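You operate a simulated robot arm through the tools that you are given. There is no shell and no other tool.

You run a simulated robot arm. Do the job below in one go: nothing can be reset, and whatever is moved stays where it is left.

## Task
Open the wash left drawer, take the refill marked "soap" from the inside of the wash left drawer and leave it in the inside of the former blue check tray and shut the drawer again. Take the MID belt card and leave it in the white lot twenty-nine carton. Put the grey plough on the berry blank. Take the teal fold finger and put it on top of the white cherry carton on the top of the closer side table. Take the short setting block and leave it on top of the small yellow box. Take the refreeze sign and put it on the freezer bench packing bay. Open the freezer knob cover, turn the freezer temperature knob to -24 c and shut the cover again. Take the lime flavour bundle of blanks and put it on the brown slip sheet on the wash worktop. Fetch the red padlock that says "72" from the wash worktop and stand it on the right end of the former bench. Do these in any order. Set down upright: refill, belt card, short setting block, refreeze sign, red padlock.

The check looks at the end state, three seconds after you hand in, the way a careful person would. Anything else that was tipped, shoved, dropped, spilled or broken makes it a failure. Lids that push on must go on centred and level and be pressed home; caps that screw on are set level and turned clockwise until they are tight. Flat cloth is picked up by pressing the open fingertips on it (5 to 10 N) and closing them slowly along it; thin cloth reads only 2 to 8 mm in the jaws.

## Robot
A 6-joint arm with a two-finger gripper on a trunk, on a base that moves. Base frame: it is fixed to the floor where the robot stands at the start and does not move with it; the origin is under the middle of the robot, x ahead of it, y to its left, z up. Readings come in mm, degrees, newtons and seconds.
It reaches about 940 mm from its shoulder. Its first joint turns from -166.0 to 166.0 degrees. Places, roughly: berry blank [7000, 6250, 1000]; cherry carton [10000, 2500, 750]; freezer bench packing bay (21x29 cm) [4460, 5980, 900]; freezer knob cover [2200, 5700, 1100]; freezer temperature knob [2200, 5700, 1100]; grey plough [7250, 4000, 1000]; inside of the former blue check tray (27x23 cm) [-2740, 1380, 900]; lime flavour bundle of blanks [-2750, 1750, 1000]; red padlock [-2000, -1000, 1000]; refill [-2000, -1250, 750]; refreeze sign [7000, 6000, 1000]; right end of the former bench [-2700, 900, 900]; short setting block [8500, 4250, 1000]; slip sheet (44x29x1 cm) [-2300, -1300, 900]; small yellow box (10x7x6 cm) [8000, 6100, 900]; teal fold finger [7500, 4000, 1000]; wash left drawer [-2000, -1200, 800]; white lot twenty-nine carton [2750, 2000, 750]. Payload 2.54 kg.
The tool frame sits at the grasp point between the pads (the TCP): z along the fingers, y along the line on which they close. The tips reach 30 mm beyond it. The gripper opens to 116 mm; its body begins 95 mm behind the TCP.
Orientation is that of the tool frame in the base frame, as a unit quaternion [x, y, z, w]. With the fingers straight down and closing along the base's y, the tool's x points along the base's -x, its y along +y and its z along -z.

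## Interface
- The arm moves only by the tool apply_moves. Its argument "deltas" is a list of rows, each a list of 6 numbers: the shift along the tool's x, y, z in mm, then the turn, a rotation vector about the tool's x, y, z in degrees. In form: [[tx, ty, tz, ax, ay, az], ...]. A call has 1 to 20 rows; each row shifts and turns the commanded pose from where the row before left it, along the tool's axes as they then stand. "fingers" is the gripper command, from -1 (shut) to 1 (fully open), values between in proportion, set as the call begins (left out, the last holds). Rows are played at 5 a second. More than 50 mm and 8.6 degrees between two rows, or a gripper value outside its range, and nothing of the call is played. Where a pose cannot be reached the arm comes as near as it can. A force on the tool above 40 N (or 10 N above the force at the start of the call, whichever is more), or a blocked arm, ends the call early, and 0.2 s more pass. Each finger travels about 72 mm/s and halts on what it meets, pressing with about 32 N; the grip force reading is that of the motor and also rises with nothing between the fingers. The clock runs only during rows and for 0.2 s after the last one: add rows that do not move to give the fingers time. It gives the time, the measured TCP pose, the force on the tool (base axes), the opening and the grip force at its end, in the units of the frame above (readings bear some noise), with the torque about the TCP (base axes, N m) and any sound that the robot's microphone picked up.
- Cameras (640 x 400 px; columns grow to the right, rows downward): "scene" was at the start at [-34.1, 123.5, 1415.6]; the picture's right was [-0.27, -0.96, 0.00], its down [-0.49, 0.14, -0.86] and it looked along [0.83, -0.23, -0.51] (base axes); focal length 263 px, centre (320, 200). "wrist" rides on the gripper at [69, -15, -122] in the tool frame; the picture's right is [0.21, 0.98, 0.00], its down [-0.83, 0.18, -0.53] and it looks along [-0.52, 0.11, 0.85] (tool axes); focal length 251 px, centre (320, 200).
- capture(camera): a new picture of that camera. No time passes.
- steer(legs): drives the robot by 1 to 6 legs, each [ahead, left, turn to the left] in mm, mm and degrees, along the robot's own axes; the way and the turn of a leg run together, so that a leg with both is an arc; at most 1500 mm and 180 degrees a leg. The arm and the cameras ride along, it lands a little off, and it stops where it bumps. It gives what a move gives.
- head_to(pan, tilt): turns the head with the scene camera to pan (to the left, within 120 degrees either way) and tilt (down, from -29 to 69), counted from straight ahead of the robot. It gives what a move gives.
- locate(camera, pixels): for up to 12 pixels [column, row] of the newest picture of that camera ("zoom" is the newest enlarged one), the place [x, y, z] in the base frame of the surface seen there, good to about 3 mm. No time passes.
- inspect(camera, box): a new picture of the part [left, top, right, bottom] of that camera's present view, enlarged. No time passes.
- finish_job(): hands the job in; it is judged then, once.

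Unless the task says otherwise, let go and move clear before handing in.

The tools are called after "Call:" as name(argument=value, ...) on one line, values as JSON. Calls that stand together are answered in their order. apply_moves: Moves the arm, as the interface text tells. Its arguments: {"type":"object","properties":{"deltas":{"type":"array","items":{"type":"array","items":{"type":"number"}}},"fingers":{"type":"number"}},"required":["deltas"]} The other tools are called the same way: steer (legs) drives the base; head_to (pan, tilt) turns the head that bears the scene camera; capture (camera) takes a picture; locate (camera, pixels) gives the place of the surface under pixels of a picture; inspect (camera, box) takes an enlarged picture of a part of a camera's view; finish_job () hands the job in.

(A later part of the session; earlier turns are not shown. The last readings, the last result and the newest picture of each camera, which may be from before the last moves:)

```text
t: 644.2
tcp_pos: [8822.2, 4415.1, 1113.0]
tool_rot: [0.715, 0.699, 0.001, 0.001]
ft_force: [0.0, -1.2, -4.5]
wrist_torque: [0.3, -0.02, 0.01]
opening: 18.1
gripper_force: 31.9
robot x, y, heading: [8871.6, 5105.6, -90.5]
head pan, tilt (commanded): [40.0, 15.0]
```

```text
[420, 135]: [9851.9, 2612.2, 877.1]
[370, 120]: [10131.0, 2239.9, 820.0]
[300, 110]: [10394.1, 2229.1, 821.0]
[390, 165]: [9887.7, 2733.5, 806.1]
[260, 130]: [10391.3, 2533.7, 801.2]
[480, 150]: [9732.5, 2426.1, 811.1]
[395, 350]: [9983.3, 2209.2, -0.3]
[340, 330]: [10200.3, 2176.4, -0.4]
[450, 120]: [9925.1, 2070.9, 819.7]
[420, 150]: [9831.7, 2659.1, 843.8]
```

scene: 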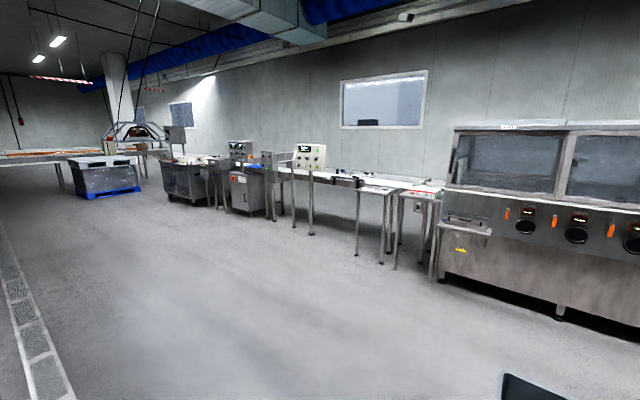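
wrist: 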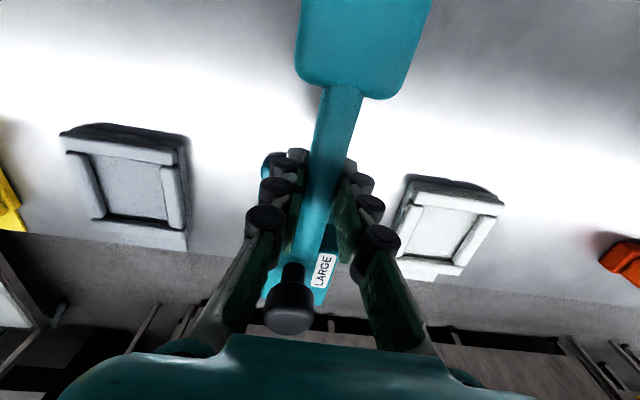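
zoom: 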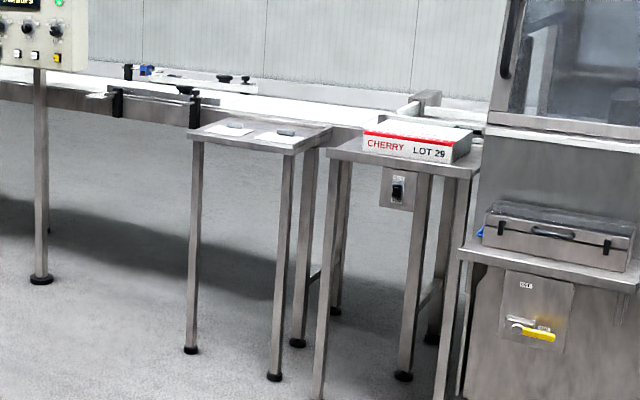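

The white CHERRY LOT 29 carton is on the table at about (9850, 2600), top z≈877. I drive over and approach it.

Call:
steer(legs=[[0, 1020, 0.5], [1400, 0, 0]])

Call:
head_to(pan=0, tilt=35)

Call:
capture(camera="scene")

Call:
inspect(camera="scene", box=[260, 80, 420, 200])

```text
t: 656.2
tcp_pos: [9867.0, 3003.5, 1113.8]
tool_rot: [0.71, 0.705, 0.0, 0.001]
ft_force: [-0.5, 0.7, -5.2]
wrist_torque: [0.27, 0.0, 0.03]
opening: 18.2
gripper_force: 32.2
robot x, y, heading: [9909.5, 3689.1, -89.6]
head pan, tilt (commanded): [40.0, 15.0]
```

```text
t: 657.2
tcp_pos: [9867.7, 3001.9, 1112.4]
tool_rot: [0.709, 0.705, 0.001, 0.0]
ft_force: [0.7, 0.4, -5.6]
wrist_torque: [0.33, 0.01, 0.0]
opening: 18.4
gripper_force: 31.9
robot x, y, heading: [9906.1, 3688.3, -89.8]
head pan, tilt (commanded): [0.0, 35.0]
```

```text
taken
```

scene: 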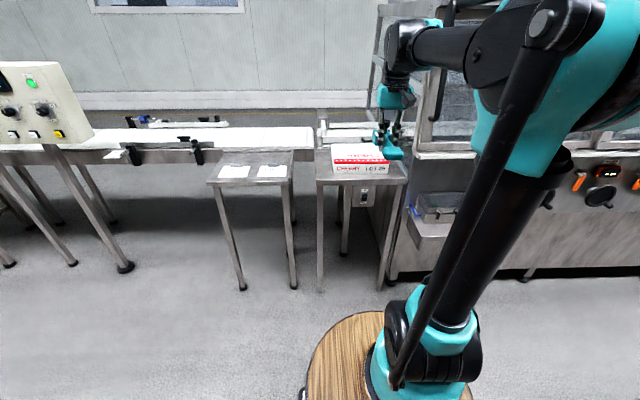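

```text
3.33 times, centred on (340, 140) of scene
```

zoom: 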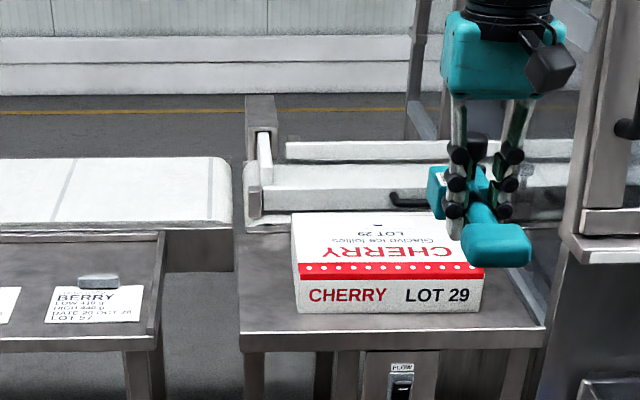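

Call:
locate(camera="zoom", pixels=[[298, 217], [420, 215], [303, 262], [478, 264], [380, 240], [303, 305], [478, 305], [390, 222], [250, 330], [540, 320]])

```text
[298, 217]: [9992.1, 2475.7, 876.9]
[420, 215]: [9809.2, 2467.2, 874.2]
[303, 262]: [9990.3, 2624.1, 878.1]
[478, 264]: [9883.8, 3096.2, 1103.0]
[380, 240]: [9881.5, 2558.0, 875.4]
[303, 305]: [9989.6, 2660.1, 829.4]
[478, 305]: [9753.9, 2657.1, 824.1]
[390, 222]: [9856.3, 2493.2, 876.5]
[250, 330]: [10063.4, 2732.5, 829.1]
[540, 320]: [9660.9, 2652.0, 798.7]
```

Carton top: x 9750–9995, y ≈2455–2658, z≈876. I drive 220 mm forward and bring the tool above its centre.

Call:
steer(legs=[[220, 0, -0.2]])

Call:
apply_moves(deltas=[[-40, 1, 0, 0, 0, 0], [-40, 1, 0, 0, 0, 0], [-40, 1, 0, 0, 0, 0], [-40, 1, 0, 0, 0, 0], [-40, 1, 0, 0, 0, 0], [-15, 0, 0, 0, 0, 0], [0, 0, 40, 0, 0, 0], [0, 0, 40, 0, 0, 0], [0, 0, 40, 0, 0, 0], [0, 0, 0, 0, 0, 0]])

Call:
capture(camera="wrist")

Call:
inspect(camera="scene", box=[260, 90, 420, 210])

```text
t: 659.0
tcp_pos: [9863.3, 2773.2, 1112.0]
tool_rot: [0.712, 0.702, 0.0, 0.001]
ft_force: [0.1, 0.9, -5.2]
wrist_torque: [0.33, -0.03, 0.03]
opening: 18.0
gripper_force: 31.7
robot x, y, heading: [9905.3, 3456.9, -89.8]
head pan, tilt (commanded): [0.0, 35.0]
```

```text
t: 661.2
tcp_pos: [9864.0, 2559.0, 994.3]
tool_rot: [0.712, 0.703, 0.001, 0.001]
ft_force: [-0.5, -0.1, -4.1]
wrist_torque: [0.29, 0.0, 0.01]
opening: 18.2
gripper_force: 32.0
robot x, y, heading: [9905.9, 3459.0, -90.3]
head pan, tilt (commanded): [0.0, 35.0]
```

```text
taken
```

wrist: 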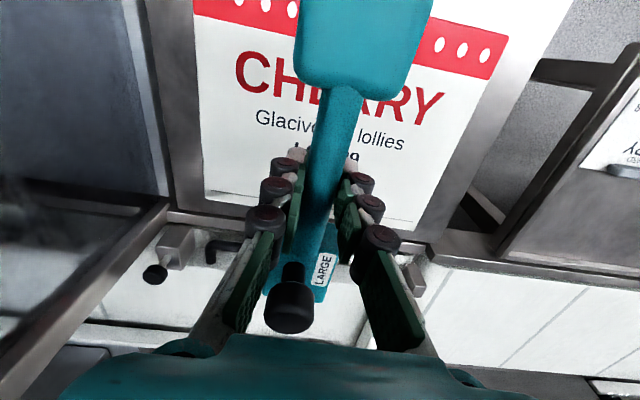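

```text
3.33 times, centred on (340, 150) of scene
```

zoom: 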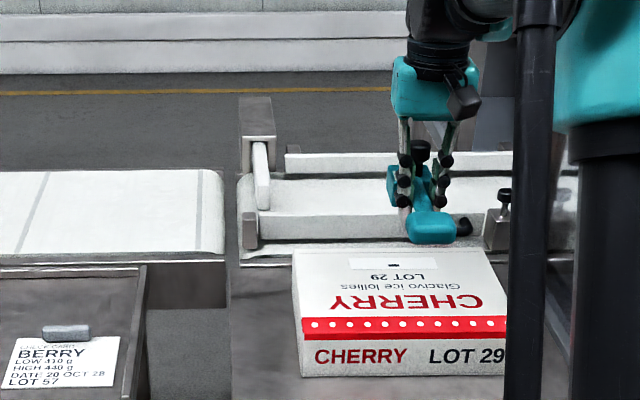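

I re-locate the carton's edges from here to be sure the block lands on it.

Call:
locate(camera="zoom", pixels=[[298, 255], [478, 254], [310, 334], [500, 336], [305, 318], [400, 290], [312, 370]])

Call:
locate(camera="wrist", pixels=[[212, 190], [420, 218], [300, 205], [545, 10], [200, 10], [290, 30]])

```text
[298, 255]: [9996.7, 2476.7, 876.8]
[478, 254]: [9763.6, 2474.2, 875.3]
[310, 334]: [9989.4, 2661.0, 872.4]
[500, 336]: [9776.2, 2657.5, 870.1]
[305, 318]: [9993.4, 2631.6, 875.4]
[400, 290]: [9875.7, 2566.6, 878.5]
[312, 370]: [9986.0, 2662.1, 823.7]
```

```text
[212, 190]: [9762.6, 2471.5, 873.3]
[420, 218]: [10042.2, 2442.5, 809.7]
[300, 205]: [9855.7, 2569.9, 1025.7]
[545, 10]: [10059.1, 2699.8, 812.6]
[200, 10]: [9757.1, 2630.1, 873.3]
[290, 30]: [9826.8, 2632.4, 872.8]
```

Carton top spans y 2468–2661. I shift 19 mm toward me so the block is well on it, then lower.

Call:
apply_moves(deltas=[[19, 10, 0, 0, 0, 0], [0, 0, 35, 0, 0, 0], [0, 0, 30, 0, 0, 0], [0, 0, 12, 0, 0, 0], [0, 0, 0, 0, 0, 0]])

Call:
apply_moves(deltas=[[0, 0, 2, 0, 0, 0], [0, 0, 2, 0, 0, 0], [0, 0, 1, 0, 0, 0], [0, 0, 1, 0, 0, 0], [0, 0, 0, 0, 0, 0]])

```text
t: 662.4
tcp_pos: [9875.9, 2577.8, 916.4]
tool_rot: [0.711, 0.703, 0.001, 0.001]
ft_force: [0.8, -0.7, -4.7]
wrist_torque: [0.32, -0.01, -0.01]
opening: 18.0
gripper_force: 31.4
robot x, y, heading: [9907.3, 3458.6, -90.2]
head pan, tilt (commanded): [0.0, 35.0]
```

```text
t: 663.6
tcp_pos: [9875.7, 2577.3, 909.2]
tool_rot: [0.712, 0.702, 0.001, 0.001]
ft_force: [1.5, -1.5, 3.3]
wrist_torque: [-0.57, -0.01, 0.12]
opening: 17.7
gripper_force: 32.0
robot x, y, heading: [9908.7, 3458.9, -90.0]
head pan, tilt (commanded): [0.0, 35.0]
```

The block has touched the carton top. I ease 0.3 mm, open, and check.

Call:
apply_moves(deltas=[[0, 0, -0.3, 0, 0, 0], [0, 0, 0, 0, 0, 0]])

Call:
apply_moves(deltas=[[0, 0, 0, 0, 0, 0], [0, 0, 0, 0, 0, 0], [0, 0, 0, 0, 0, 0], [0, 0, 0, 0, 0, 0]], fingers=-0.2)

Call:
apply_moves(deltas=[[0, 0, -15, 0, 0, 0], [0, 0, -35, 0, 0, 0], [0, 0, -40, 0, 0, 0], [0, 0, -40, 0, 0, 0], [0, 0, -40, 0, 0, 0], [0, 0, 0, 0, 0, 0]])

Call:
inspect(camera="scene", box=[260, 90, 420, 210])

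Call:
capture(camera="wrist")

```text
t: 664.2
tcp_pos: [9874.6, 2577.8, 909.1]
tool_rot: [0.711, 0.703, 0.001, 0.001]
ft_force: [1.9, -1.0, 0.1]
wrist_torque: [-0.2, 0.02, 0.2]
opening: 17.9
gripper_force: 32.4
robot x, y, heading: [9906.7, 3457.5, -90.2]
head pan, tilt (commanded): [0.0, 35.0]
```

```text
t: 665.2
tcp_pos: [9875.2, 2577.1, 909.8]
tool_rot: [0.712, 0.703, 0.001, 0.001]
ft_force: [0.6, -0.9, 0.4]
wrist_torque: [-0.03, -0.01, 0.0]
opening: 46.5
gripper_force: 0.0
robot x, y, heading: [9907.2, 3456.9, -90.2]
head pan, tilt (commanded): [0.0, 35.0]
```

```text
t: 666.6
tcp_pos: [9873.5, 2576.7, 1079.2]
tool_rot: [0.711, 0.703, 0.001, 0.0]
ft_force: [-0.4, 0.8, 0.7]
wrist_torque: [-0.02, -0.03, -0.02]
opening: 46.2
gripper_force: 0.0
robot x, y, heading: [9907.9, 3457.7, -90.0]
head pan, tilt (commanded): [0.0, 35.0]
```

```text
3.33 times, centred on (340, 150) of scene
```

zoom: 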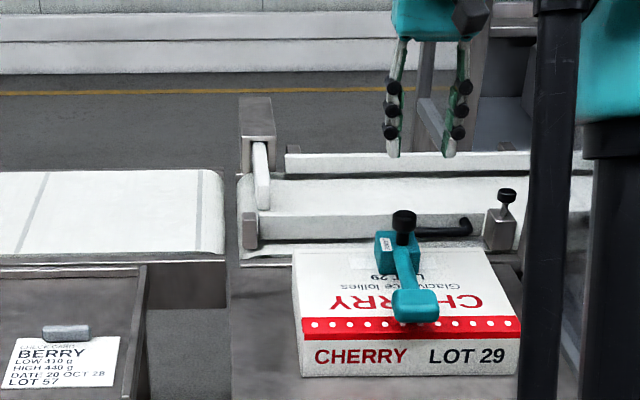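

```text
taken
```

wrist: 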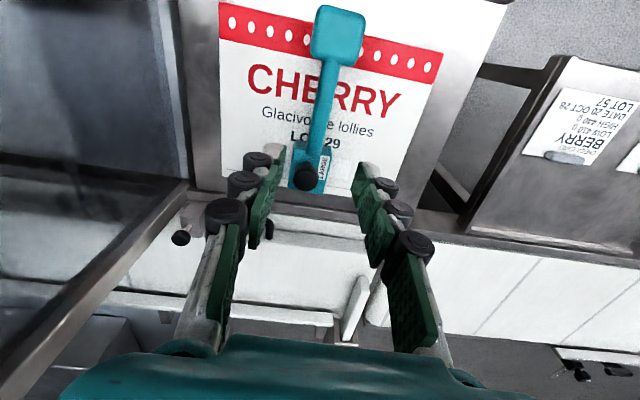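

The teal finger rests on the cherry carton. What remains is the MID belt card. I back off and look around from here for cards and a way to the south side of the line.

Call:
apply_moves(deltas=[[40, 0, 0, 0, 0, 0], [40, 0, 0, 0, 0, 0], [40, 0, 0, 0, 0, 0], [0, 0, 0, 0, 0, 0]])

Call:
steer(legs=[[-300, 0, 0]])

Call:
head_to(pan=60, tilt=10)

Call:
capture(camera="scene")

Call:
head_to(pan=0, tilt=5)

Call:
capture(camera="scene")

Call:
head_to(pan=-60, tilt=10)

Call:
capture(camera="scene")

```text
t: 667.6
tcp_pos: [9877.3, 2697.7, 1079.5]
tool_rot: [0.711, 0.703, 0.001, 0.0]
ft_force: [-0.3, 0.0, 1.1]
wrist_torque: [0.03, 0.01, 0.03]
opening: 46.4
gripper_force: 0.0
robot x, y, heading: [9906.2, 3457.6, -90.1]
head pan, tilt (commanded): [0.0, 35.0]
```

```text
t: 669.6
tcp_pos: [9875.8, 2992.4, 1080.3]
tool_rot: [0.712, 0.702, 0.001, 0.001]
ft_force: [0.6, 0.4, 0.0]
wrist_torque: [0.0, 0.04, 0.02]
opening: 46.3
gripper_force: 0.0
robot x, y, heading: [9909.5, 3751.1, -90.0]
head pan, tilt (commanded): [0.0, 35.0]
```

```text
t: 670.9
tcp_pos: [9877.1, 2991.3, 1080.5]
tool_rot: [0.712, 0.702, 0.0, 0.0]
ft_force: [-0.2, -1.1, 0.6]
wrist_torque: [0.0, 0.02, -0.01]
opening: 46.2
gripper_force: 0.1
robot x, y, heading: [9910.7, 3751.3, -90.3]
head pan, tilt (commanded): [60.0, 10.0]
```

```text
taken
```

scene: 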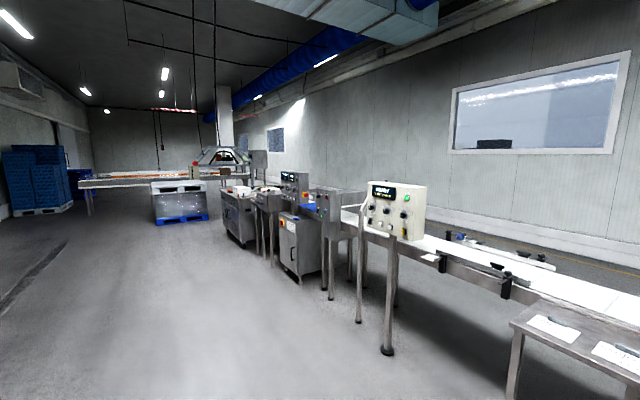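

```text
t: 672.2
tcp_pos: [9876.8, 2992.6, 1080.2]
tool_rot: [0.712, 0.702, 0.001, 0.001]
ft_force: [-0.1, 0.0, -1.0]
wrist_torque: [0.01, -0.02, 0.02]
opening: 46.4
gripper_force: 0.0
robot x, y, heading: [9910.3, 3753.7, -90.2]
head pan, tilt (commanded): [0.0, 5.0]
```

```text
taken
```

scene: 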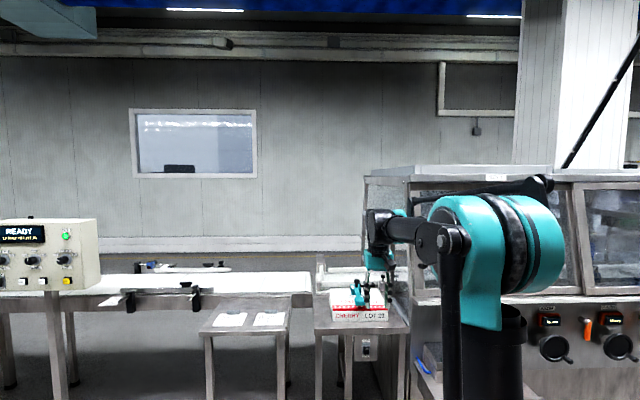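

```text
t: 673.5
tcp_pos: [9876.7, 2991.6, 1080.9]
tool_rot: [0.711, 0.703, 0.0, 0.0]
ft_force: [0.3, 0.5, 0.1]
wrist_torque: [0.02, -0.01, -0.01]
opening: 46.6
gripper_force: 0.0
robot x, y, heading: [9908.5, 3750.9, -90.3]
head pan, tilt (commanded): [-60.0, 10.0]
```

```text
taken
```

scene: 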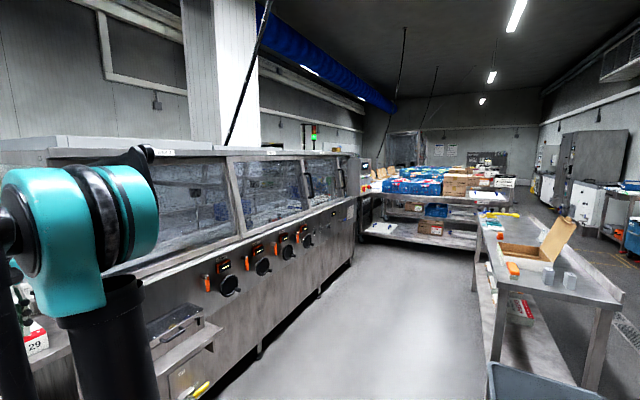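

East looks closed off by a cross conveyor. I'll go back west along the aisle and inspect the line from the gap between the tables.

Call:
steer(legs=[[-1250, 0, 0], [0, 0, -90], [1500, 0, 0], [1500, 0, 0], [1500, 0, 0]])

Call:
head_to(pan=60, tilt=10)

Call:
capture(camera="scene")

```text
t: 704.8
tcp_pos: [4702.7, 5416.0, 1079.2]
tool_rot: [0.999, -0.036, -0.001, 0.001]
ft_force: [0.6, -0.4, 0.4]
wrist_torque: [0.03, -0.02, 0.02]
opening: 46.6
gripper_force: 0.1
robot x, y, heading: [5459.8, 5343.4, 176.1]
head pan, tilt (commanded): [-60.0, 10.0]
```

```text
t: 706.8
tcp_pos: [4703.5, 5416.4, 1080.7]
tool_rot: [0.999, -0.036, 0.001, 0.0]
ft_force: [-0.7, 0.2, 0.5]
wrist_torque: [-0.04, 0.0, 0.0]
opening: 46.3
gripper_force: 0.2
robot x, y, heading: [5459.5, 5342.7, 176.5]
head pan, tilt (commanded): [60.0, 10.0]
```

```text
taken
```

scene: 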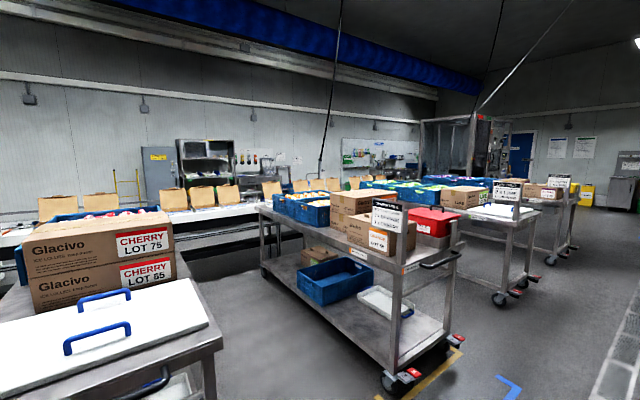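

I continue west and look into the gaps between tables toward the line.

Call:
steer(legs=[[0, 0, 3.5], [1000, 350, 0], [1000, 0, 0]])

Call:
head_to(pan=90, tilt=10)

Call:
capture(camera="scene")

Call:
inspect(camera="scene", box=[200, 120, 440, 260])

```text
t: 717.4
tcp_pos: [2720.2, 5062.9, 1079.8]
tool_rot: [1.0, -0.012, -0.001, 0.002]
ft_force: [-0.1, -0.4, 0.2]
wrist_torque: [0.0, -0.01, -0.01]
opening: 46.3
gripper_force: 0.0
robot x, y, heading: [3477.4, 5026.1, 179.3]
head pan, tilt (commanded): [60.0, 10.0]
```

```text
t: 718.3
tcp_pos: [2719.4, 5061.8, 1079.5]
tool_rot: [1.0, -0.013, 0.0, 0.001]
ft_force: [0.8, 0.0, -0.3]
wrist_torque: [-0.03, -0.04, -0.02]
opening: 46.7
gripper_force: 0.1
robot x, y, heading: [3479.4, 5022.3, 179.4]
head pan, tilt (commanded): [90.0, 10.0]
```

```text
taken
```

scene: 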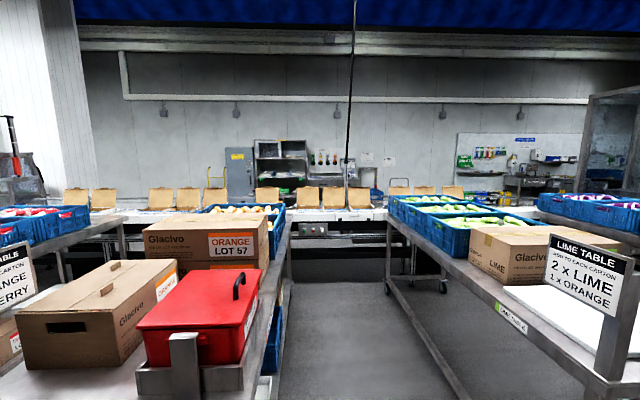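

```text
2.67 times, centred on (320, 190) of scene
```

zoom: 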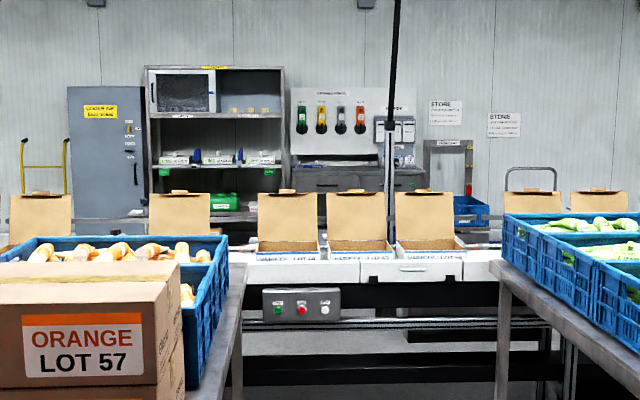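

I zoom on the carton labels at the line.

Call:
inspect(camera="scene", box=[290, 190, 380, 240])

Call:
inspect(camera="scene", box=[380, 170, 500, 240])

Call:
locate(camera="scene", pixels=[[307, 200], [335, 200], [360, 200], [425, 191], [452, 191], [312, 228], [390, 225], [285, 225], [330, 216], [360, 222]])

```text
7.11 times, centred on (335, 215) of scene
```

zoom: 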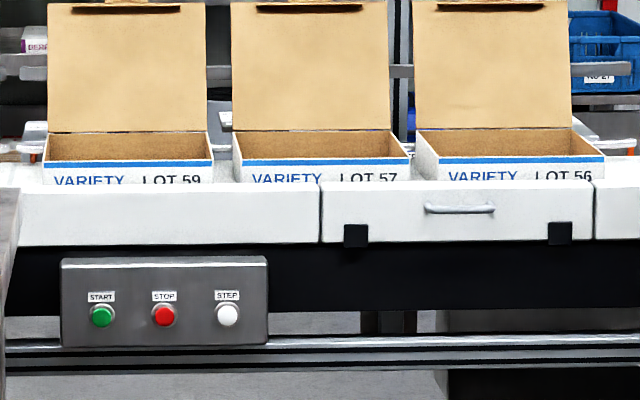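

```text
5.33 times, centred on (440, 205) of scene
```

zoom: 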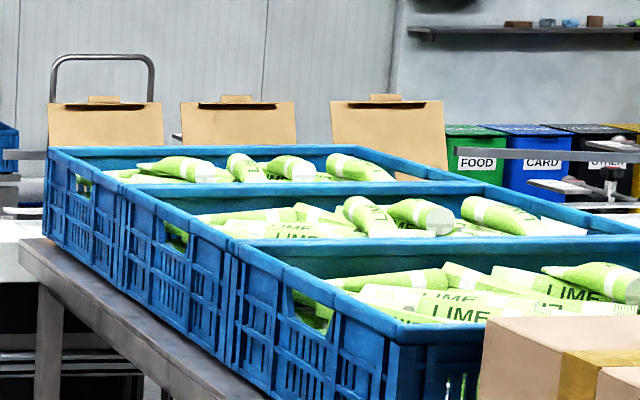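

```text
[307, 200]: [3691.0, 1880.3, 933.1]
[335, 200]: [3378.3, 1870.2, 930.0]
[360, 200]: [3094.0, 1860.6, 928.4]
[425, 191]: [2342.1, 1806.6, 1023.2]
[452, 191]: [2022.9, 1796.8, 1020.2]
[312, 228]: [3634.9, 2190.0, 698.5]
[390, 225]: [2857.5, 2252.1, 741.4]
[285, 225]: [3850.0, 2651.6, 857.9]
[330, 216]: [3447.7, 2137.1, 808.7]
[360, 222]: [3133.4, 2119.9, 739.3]
```

Cartons near here read LOT 59, 57, 56; the LOT 29 one should be around x≈2650 behind the lime crates. I zoom along the rest of the line for a belt card.

Call:
inspect(camera="scene", box=[50, 170, 210, 250])

Call:
head_to(pan=115, tilt=10)

Call:
capture(camera="scene")

Call:
head_to(pan=60, tilt=10)

Call:
capture(camera="scene")

```text
4.00 times, centred on (130, 210) of scene
```

zoom: 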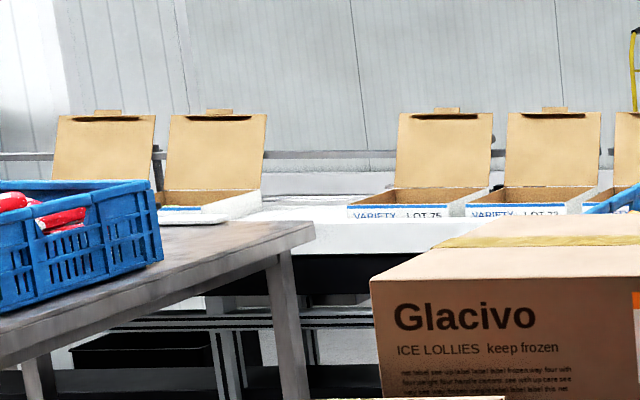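

```text
t: 719.2
tcp_pos: [2718.4, 5061.0, 1079.6]
tool_rot: [1.0, -0.013, 0.0, -0.001]
ft_force: [0.3, 0.0, 0.1]
wrist_torque: [0.02, 0.0, 0.0]
opening: 46.4
gripper_force: 0.0
robot x, y, heading: [3478.1, 5025.0, 179.3]
head pan, tilt (commanded): [115.0, 10.0]
```

```text
taken
```

scene: 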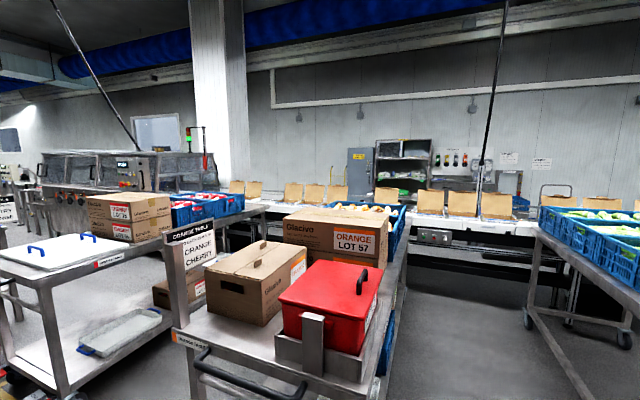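

```text
t: 720.4
tcp_pos: [2718.9, 5062.5, 1079.8]
tool_rot: [1.0, -0.012, 0.0, 0.0]
ft_force: [-0.7, -1.2, -0.2]
wrist_torque: [0.01, -0.02, 0.03]
opening: 46.5
gripper_force: 0.1
robot x, y, heading: [3480.0, 5021.2, 179.0]
head pan, tilt (commanded): [60.0, 10.0]
```

```text
taken
```

scene: 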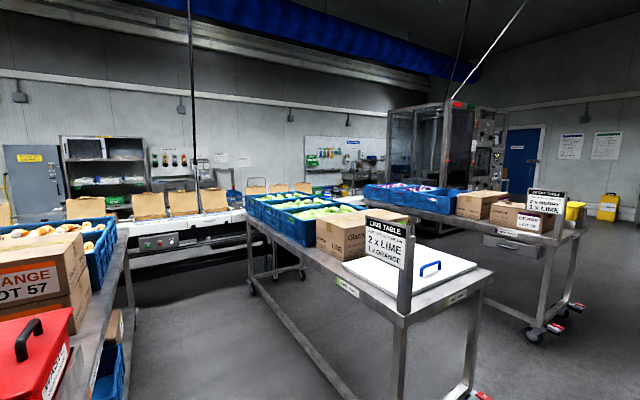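

I don't see the card from the north side. I'll go around the west end to the south aisle, where the line's front face can be inspected closely.

Call:
steer(legs=[[1500, 100, 0.8], [1500, 0, 0], [1500, 0, 0], [1500, 0, 0], [1100, 0, 0]])

Call:
head_to(pan=0, tilt=10)

Call:
capture(camera="scene")

```text
refused: leg 1 is longer than a leg can be; nothing moved
```

```text
t: 721.7
tcp_pos: [2719.2, 5064.3, 1080.2]
tool_rot: [1.0, -0.011, 0.0, 0.001]
ft_force: [-0.2, -0.3, 0.3]
wrist_torque: [-0.02, -0.03, 0.0]
opening: 46.2
gripper_force: 0.0
robot x, y, heading: [3476.6, 5022.2, 179.2]
head pan, tilt (commanded): [0.0, 10.0]
```

```text
taken
```

scene: 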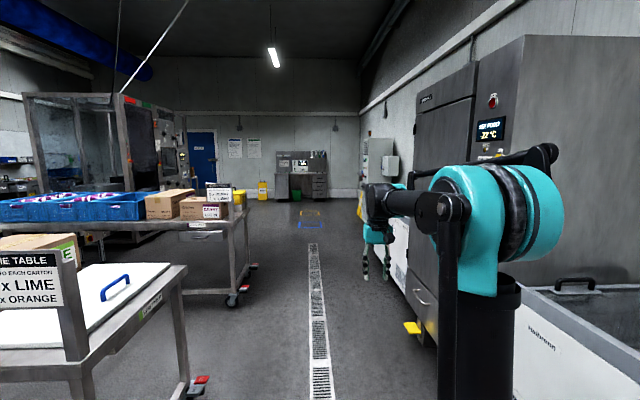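

I zoom at the far desk on the west wall before driving.

Call:
inspect(camera="scene", box=[220, 130, 370, 220])

Call:
inspect(camera="scene", box=[270, 145, 335, 205])

Call:
inspect(camera="scene", box=[110, 90, 200, 190])

```text
4.27 times, centred on (295, 175) of scene
```

zoom: 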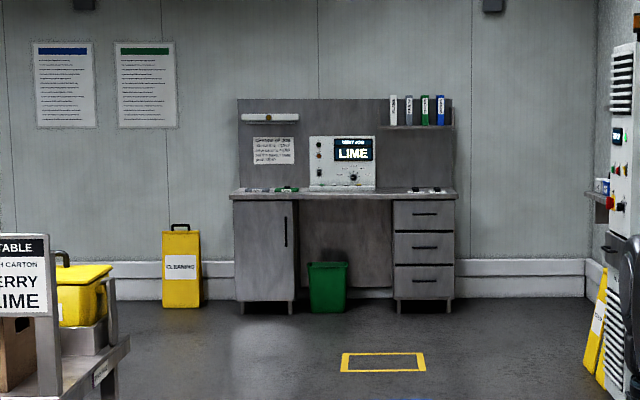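

```text
6.67 times, centred on (302, 175) of scene
```

zoom: 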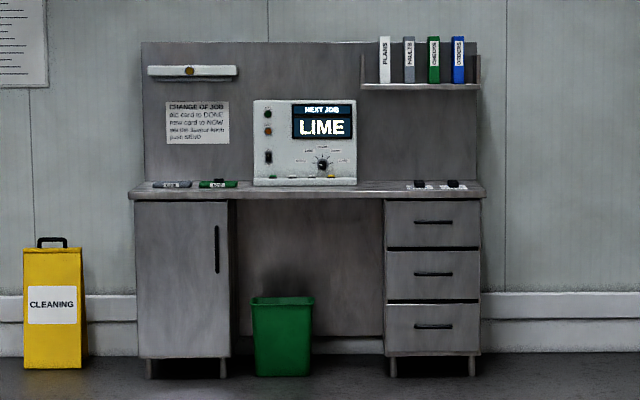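

```text
4.00 times, centred on (155, 140) of scene
```

zoom: 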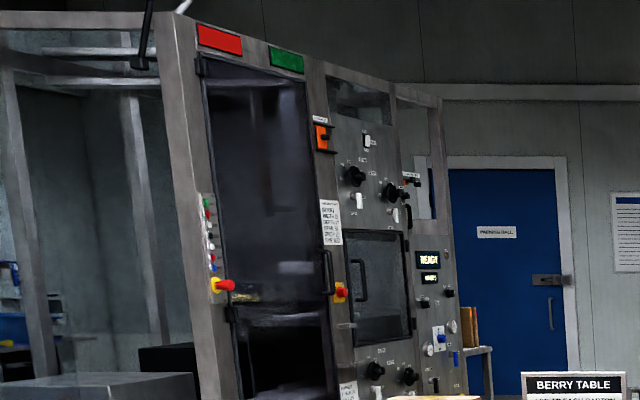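

Nothing there about belts. Driving around the west end to the south aisle.

Call:
steer(legs=[[1450, 100, 0.8], [1450, 0, 0], [1450, 0, 0], [1450, 0, 0], [1350, 0, 0]])

Call:
capture(camera="scene")

```text
t: 755.6
tcp_pos: [-4404.4, 5251.2, 1081.0]
tool_rot: [0.999, -0.051, 0.0, 0.0]
ft_force: [0.4, 0.2, 0.3]
wrist_torque: [0.03, -0.04, 0.0]
opening: 46.6
gripper_force: 0.1
robot x, y, heading: [-3647.4, 5150.6, 174.4]
head pan, tilt (commanded): [0.0, 10.0]
```

```text
taken
```

scene: 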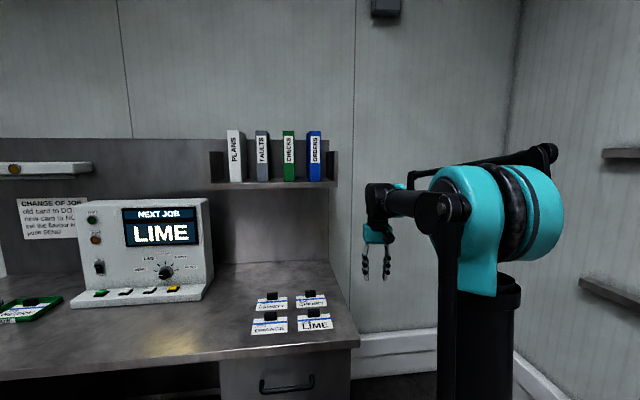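

I turn left through south to face east again and then strafe down to the south aisle.

Call:
steer(legs=[[0, 0, 95.6], [1450, 0, 0], [1450, 0, 0], [1450, 0, 0], [500, 0, 0], [0, 0, 90]])

Call:
head_to(pan=30, tilt=10)

Call:
capture(camera="scene")

```text
t: 786.7
tcp_pos: [-2713.0, 388.9, 1080.6]
tool_rot: [-0.039, 0.999, 0.0, 0.0]
ft_force: [0.2, 0.7, 0.1]
wrist_torque: [0.0, -0.01, -0.01]
opening: 46.5
gripper_force: 0.0
robot x, y, heading: [-3477.9, 349.9, 5.2]
head pan, tilt (commanded): [0.0, 10.0]
```

```text
t: 787.6
tcp_pos: [-2714.0, 387.3, 1080.7]
tool_rot: [-0.038, 0.999, 0.0, 0.0]
ft_force: [0.6, 0.5, 0.2]
wrist_torque: [-0.01, -0.02, 0.01]
opening: 46.4
gripper_force: 0.1
robot x, y, heading: [-3474.5, 350.7, 5.1]
head pan, tilt (commanded): [30.0, 10.0]
```

```text
taken
```

scene: 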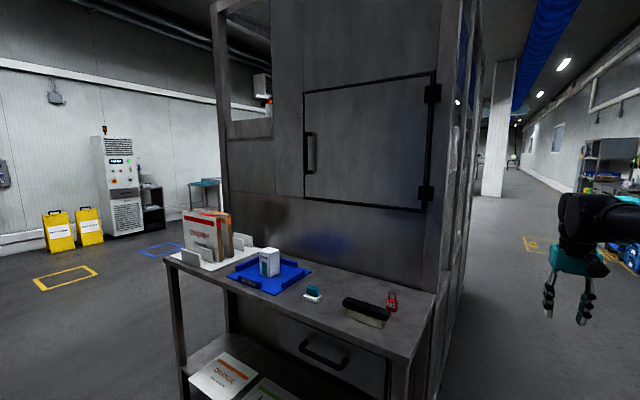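

The bench still looks right. I straighten, move to the aisle's centre and drive east to inspect the line's front.

Call:
steer(legs=[[0, -300, -5.1], [1450, 0, 0], [1450, 0, 0], [1200, 0, 0]])

Call:
head_to(pan=50, tilt=20)

Call:
capture(camera="scene")

Call:
head_to(pan=20, tilt=10)

Call:
capture(camera="scene")

```text
t: 808.9
tcp_pos: [1378.4, -220.4, 1080.7]
tool_rot: [0.042, 0.999, 0.0, 0.0]
ft_force: [0.4, 0.6, 0.1]
wrist_torque: [-0.01, 0.02, 0.01]
opening: 46.4
gripper_force: 0.0
robot x, y, heading: [620.4, -137.7, -4.3]
head pan, tilt (commanded): [30.0, 10.0]
```

```text
t: 809.8
tcp_pos: [1377.6, -220.2, 1080.7]
tool_rot: [0.041, 0.999, 0.0, 0.0]
ft_force: [0.0, 0.8, -0.2]
wrist_torque: [0.02, 0.0, 0.01]
opening: 46.6
gripper_force: 0.1
robot x, y, heading: [619.3, -136.5, -4.1]
head pan, tilt (commanded): [50.0, 20.0]
```

```text
taken
```

scene: 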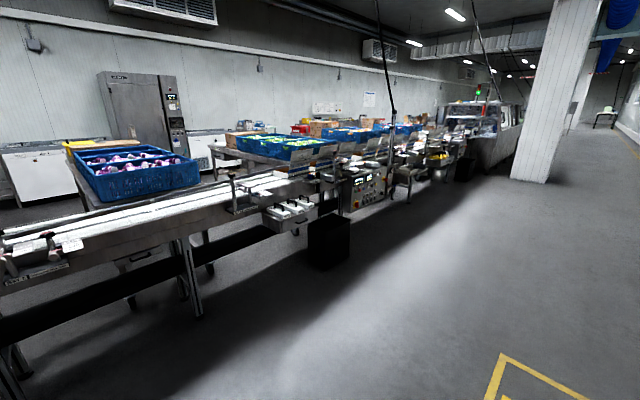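

```text
t: 810.7
tcp_pos: [1378.6, -221.0, 1080.1]
tool_rot: [0.041, 0.999, 0.0, 0.0]
ft_force: [-0.2, 0.1, 0.0]
wrist_torque: [0.0, -0.01, 0.02]
opening: 46.6
gripper_force: 0.0
robot x, y, heading: [617.8, -139.6, -4.0]
head pan, tilt (commanded): [20.0, 10.0]
```

```text
taken
```

scene: 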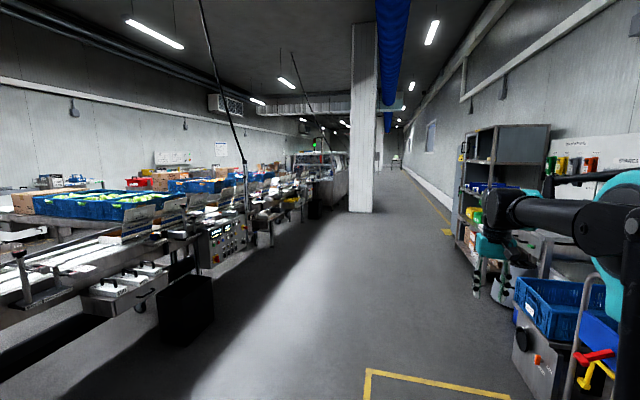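

There's a tray with white cards with handles on the line's front (pixel ~(120,280)). I zoom in on it.

Call:
inspect(camera="scene", box=[60, 230, 220, 330])

Call:
inspect(camera="scene", box=[180, 190, 290, 270])

Call:
head_to(pan=55, tilt=25)

Call:
inspect(camera="scene", box=[220, 120, 400, 240])

Call:
inspect(camera="scene", box=[0, 180, 200, 300])

```text
4.00 times, centred on (140, 280) of scene
```

zoom: 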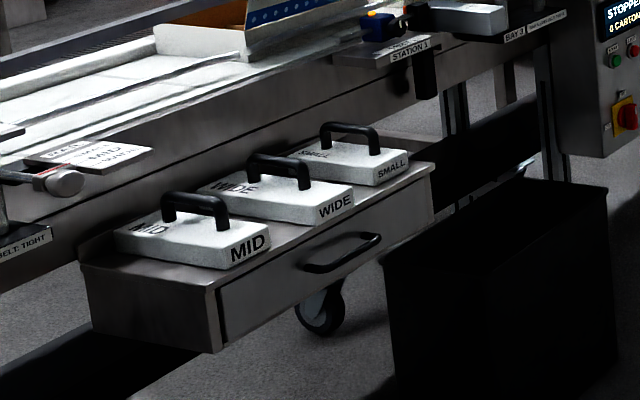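

```text
5.00 times, centred on (235, 230) of scene
```

zoom: 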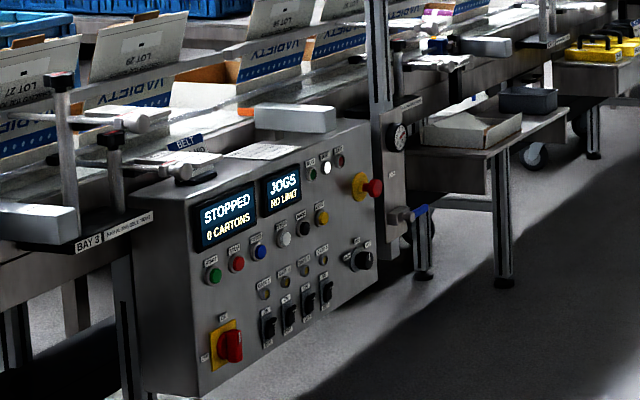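

```text
t: 811.7
tcp_pos: [1378.7, -220.3, 1079.4]
tool_rot: [0.041, 0.999, 0.0, 0.0]
ft_force: [-1.6, -0.1, 0.0]
wrist_torque: [-0.02, 0.02, 0.01]
opening: 46.3
gripper_force: 0.0
robot x, y, heading: [620.4, -136.2, -4.1]
head pan, tilt (commanded): [55.0, 25.0]
```

```text
3.33 times, centred on (310, 180) of scene
```

zoom: 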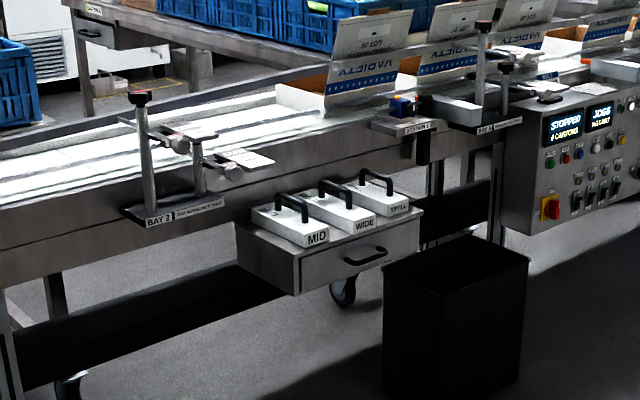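

```text
3.20 times, centred on (100, 240) of scene
```

zoom: 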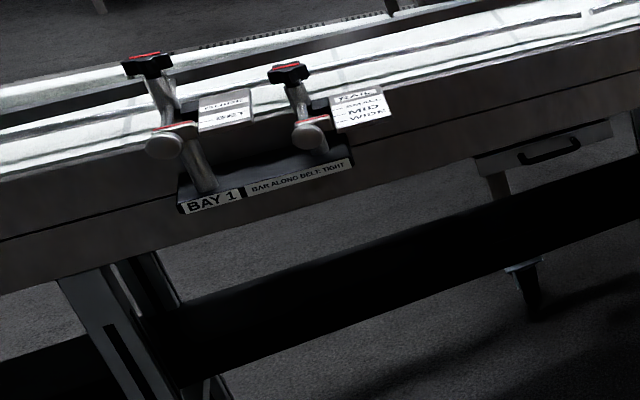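

I see a "BELT" card near the control panel, and the second carton's flap reads LOT 29. I drive closer to look.

Call:
steer(legs=[[1250, 100, 4.1]])

Call:
head_to(pan=55, tilt=20)

Call:
capture(camera="scene")

Call:
inspect(camera="scene", box=[150, 100, 350, 220])

Call:
inspect(camera="scene", box=[350, 90, 550, 210])

```text
t: 818.1
tcp_pos: [2635.0, -107.9, 1080.8]
tool_rot: [0.003, 1.0, 0.0, 0.0]
ft_force: [-0.2, 0.5, -0.2]
wrist_torque: [0.03, -0.02, -0.04]
opening: 46.3
gripper_force: 0.0
robot x, y, heading: [1875.7, -81.6, 0.4]
head pan, tilt (commanded): [55.0, 25.0]
```

```text
t: 818.7
tcp_pos: [2636.3, -108.0, 1081.2]
tool_rot: [0.003, 1.0, 0.0, 0.0]
ft_force: [-0.3, -0.1, 1.0]
wrist_torque: [0.04, 0.01, 0.0]
opening: 46.2
gripper_force: 0.0
robot x, y, heading: [1873.2, -83.6, 0.2]
head pan, tilt (commanded): [55.0, 20.0]
```

```text
taken
```

scene: 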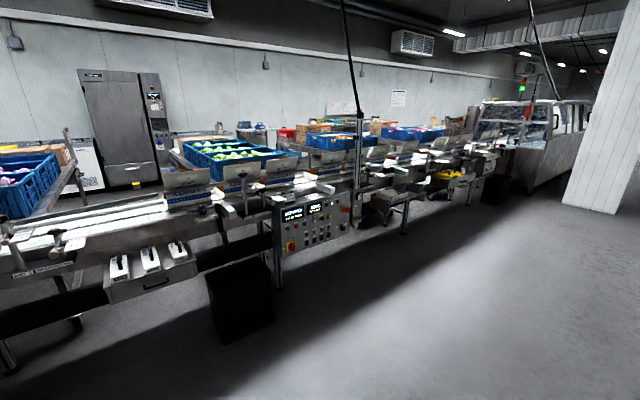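

```text
3.20 times, centred on (250, 160) of scene
```

zoom: 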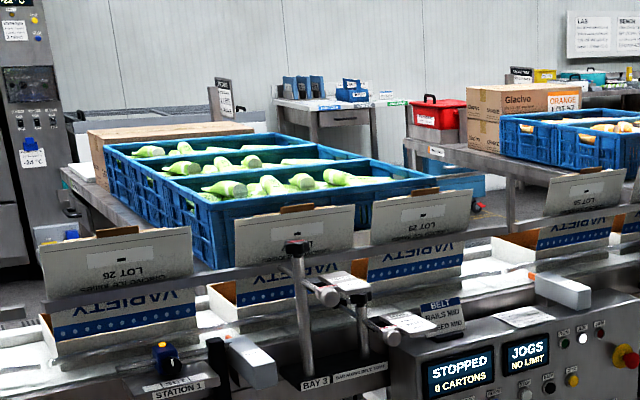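

```text
3.20 times, centred on (450, 150) of scene
```

zoom: 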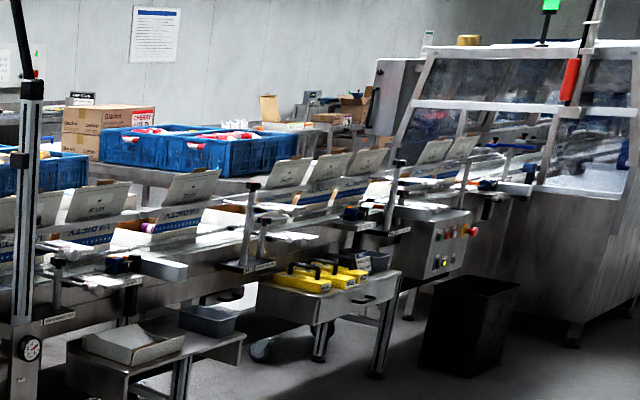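

I found it: a standing card "BELT – RAILS MID / SPEED MID" on top of the control panel (scene pixel ~(289,194)). I zoom in on it and on the carton flaps.

Call:
inspect(camera="scene", box=[265, 175, 335, 220])

Call:
locate(camera="zoom", pixels=[[200, 190], [230, 170], [260, 240], [160, 240], [350, 200], [300, 290]])

Call:
inspect(camera="scene", box=[155, 150, 245, 220])

Call:
inspect(camera="scene", box=[215, 145, 305, 205])

```text
8.89 times, centred on (300, 198) of scene
```

zoom: 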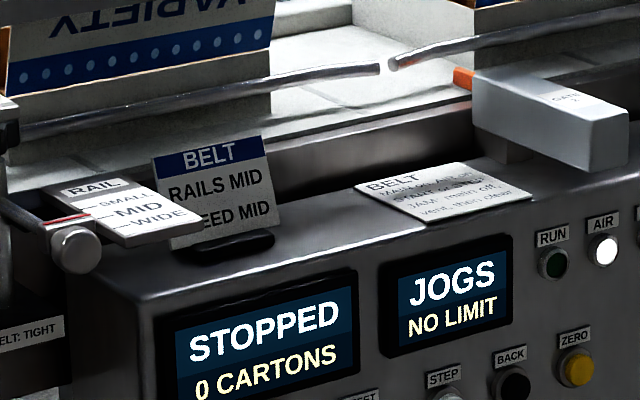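

```text
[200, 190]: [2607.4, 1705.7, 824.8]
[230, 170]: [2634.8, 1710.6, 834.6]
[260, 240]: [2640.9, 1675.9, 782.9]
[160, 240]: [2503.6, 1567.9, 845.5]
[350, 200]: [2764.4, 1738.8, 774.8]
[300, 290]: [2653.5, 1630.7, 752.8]
```

```text
5.71 times, centred on (200, 185) of scene
```

zoom: 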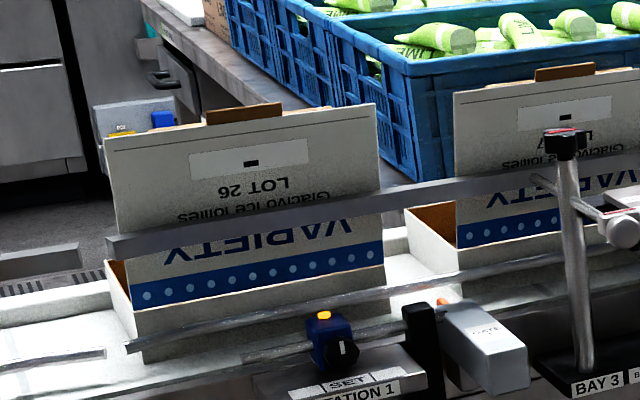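

```text
6.67 times, centred on (260, 175) of scene
```

zoom: 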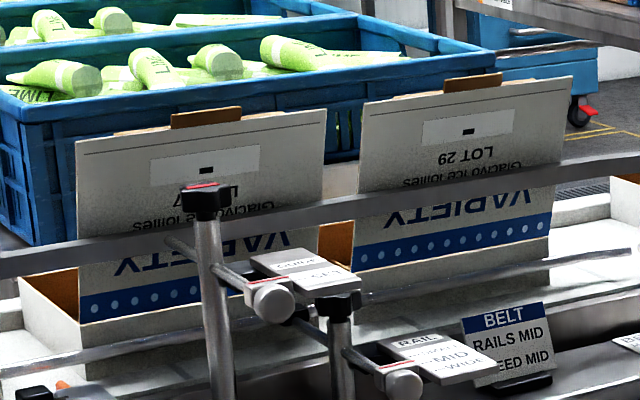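

The card is "BELT / RAILS MID / SPEED MID" at about (2625, 1695, 783–838), and the third flap reads LOT 29. I drive in front of the panel and face it.

Call:
steer(legs=[[800, 0, 0], [0, 0, 90], [400, 0, 0]])

Call:
head_to(pan=0, tilt=25)

Call:
capture(camera="scene")

Call:
inspect(camera="scene", box=[220, 120, 420, 260])

```text
t: 828.8
tcp_pos: [2619.2, 1080.9, 1079.6]
tool_rot: [0.719, -0.695, 0.0, 0.0]
ft_force: [0.3, -0.6, 0.1]
wrist_torque: [0.01, 0.02, 0.01]
opening: 46.4
gripper_force: 0.0
robot x, y, heading: [2630.0, 320.8, 92.6]
head pan, tilt (commanded): [55.0, 20.0]
```

```text
t: 830.1
tcp_pos: [2619.9, 1081.9, 1080.2]
tool_rot: [0.719, -0.695, 0.0, 0.0]
ft_force: [0.0, -0.3, -0.2]
wrist_torque: [0.01, -0.01, -0.02]
opening: 46.1
gripper_force: 0.0
robot x, y, heading: [2625.2, 320.1, 92.4]
head pan, tilt (commanded): [0.0, 25.0]
```

```text
taken
```

scene: 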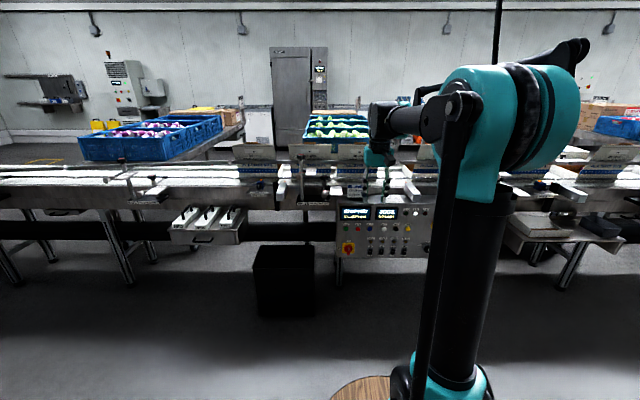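

```text
2.86 times, centred on (320, 190) of scene
```

zoom: 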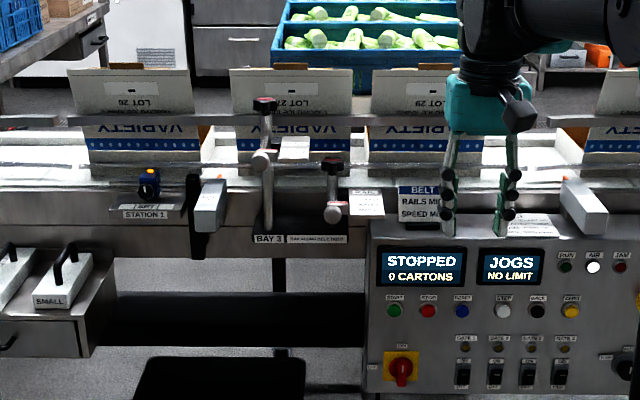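

Flaps read LOT 26, LOT 27, LOT 29. I locate the panel front, card, rails and flap.

Call:
locate(camera="zoom", pixels=[[400, 205], [420, 215], [370, 250], [370, 390], [640, 250], [395, 75], [445, 75], [420, 120], [420, 142], [410, 185], [530, 220], [335, 165]])

Call:
locate(camera="scene", pixels=[[285, 245], [285, 315], [340, 255], [430, 255], [200, 235], [330, 250]])

```text
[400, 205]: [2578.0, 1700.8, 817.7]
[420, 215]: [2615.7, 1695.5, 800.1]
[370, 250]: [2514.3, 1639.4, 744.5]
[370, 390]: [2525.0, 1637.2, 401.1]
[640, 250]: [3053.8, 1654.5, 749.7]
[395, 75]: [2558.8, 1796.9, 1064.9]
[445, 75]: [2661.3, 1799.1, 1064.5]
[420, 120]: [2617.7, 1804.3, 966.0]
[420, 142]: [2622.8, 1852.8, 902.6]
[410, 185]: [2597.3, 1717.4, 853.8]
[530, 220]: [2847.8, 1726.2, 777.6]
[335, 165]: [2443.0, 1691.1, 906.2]
```

```text
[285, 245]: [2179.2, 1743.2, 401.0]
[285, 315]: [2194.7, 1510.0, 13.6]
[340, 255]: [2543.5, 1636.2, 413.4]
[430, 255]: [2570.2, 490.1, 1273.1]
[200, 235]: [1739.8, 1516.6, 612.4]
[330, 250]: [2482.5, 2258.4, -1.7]
```

I move closer and look from above with the wrist camera.

Call:
steer(legs=[[480, 0, -2.4]])

Call:
capture(camera="wrist")

Call:
capture(camera="scene")

Call:
inspect(camera="scene", box=[240, 130, 400, 260])

```text
t: 833.0
tcp_pos: [2648.6, 1569.4, 1081.4]
tool_rot: [-0.701, 0.713, -0.001, 0.0]
ft_force: [-0.8, 0.4, -0.7]
wrist_torque: [0.03, 0.03, 0.01]
opening: 46.4
gripper_force: 0.0
robot x, y, heading: [2617.9, 808.9, 89.5]
head pan, tilt (commanded): [0.0, 25.0]
```

```text
taken
```

wrist: 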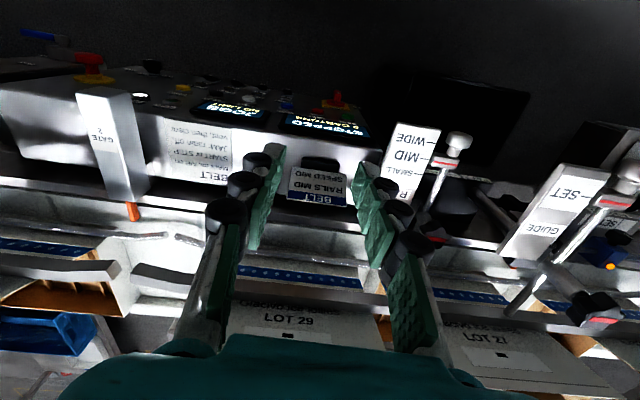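

```text
taken
```

scene: 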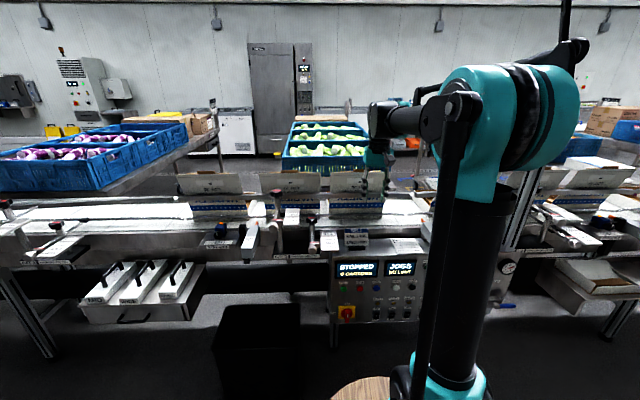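

```text
3.08 times, centred on (320, 195) of scene
```

zoom: 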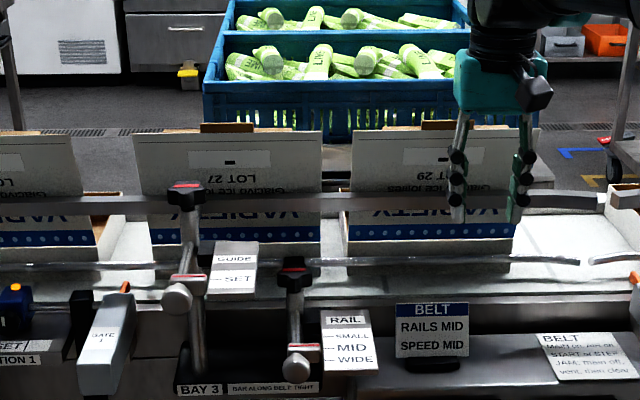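

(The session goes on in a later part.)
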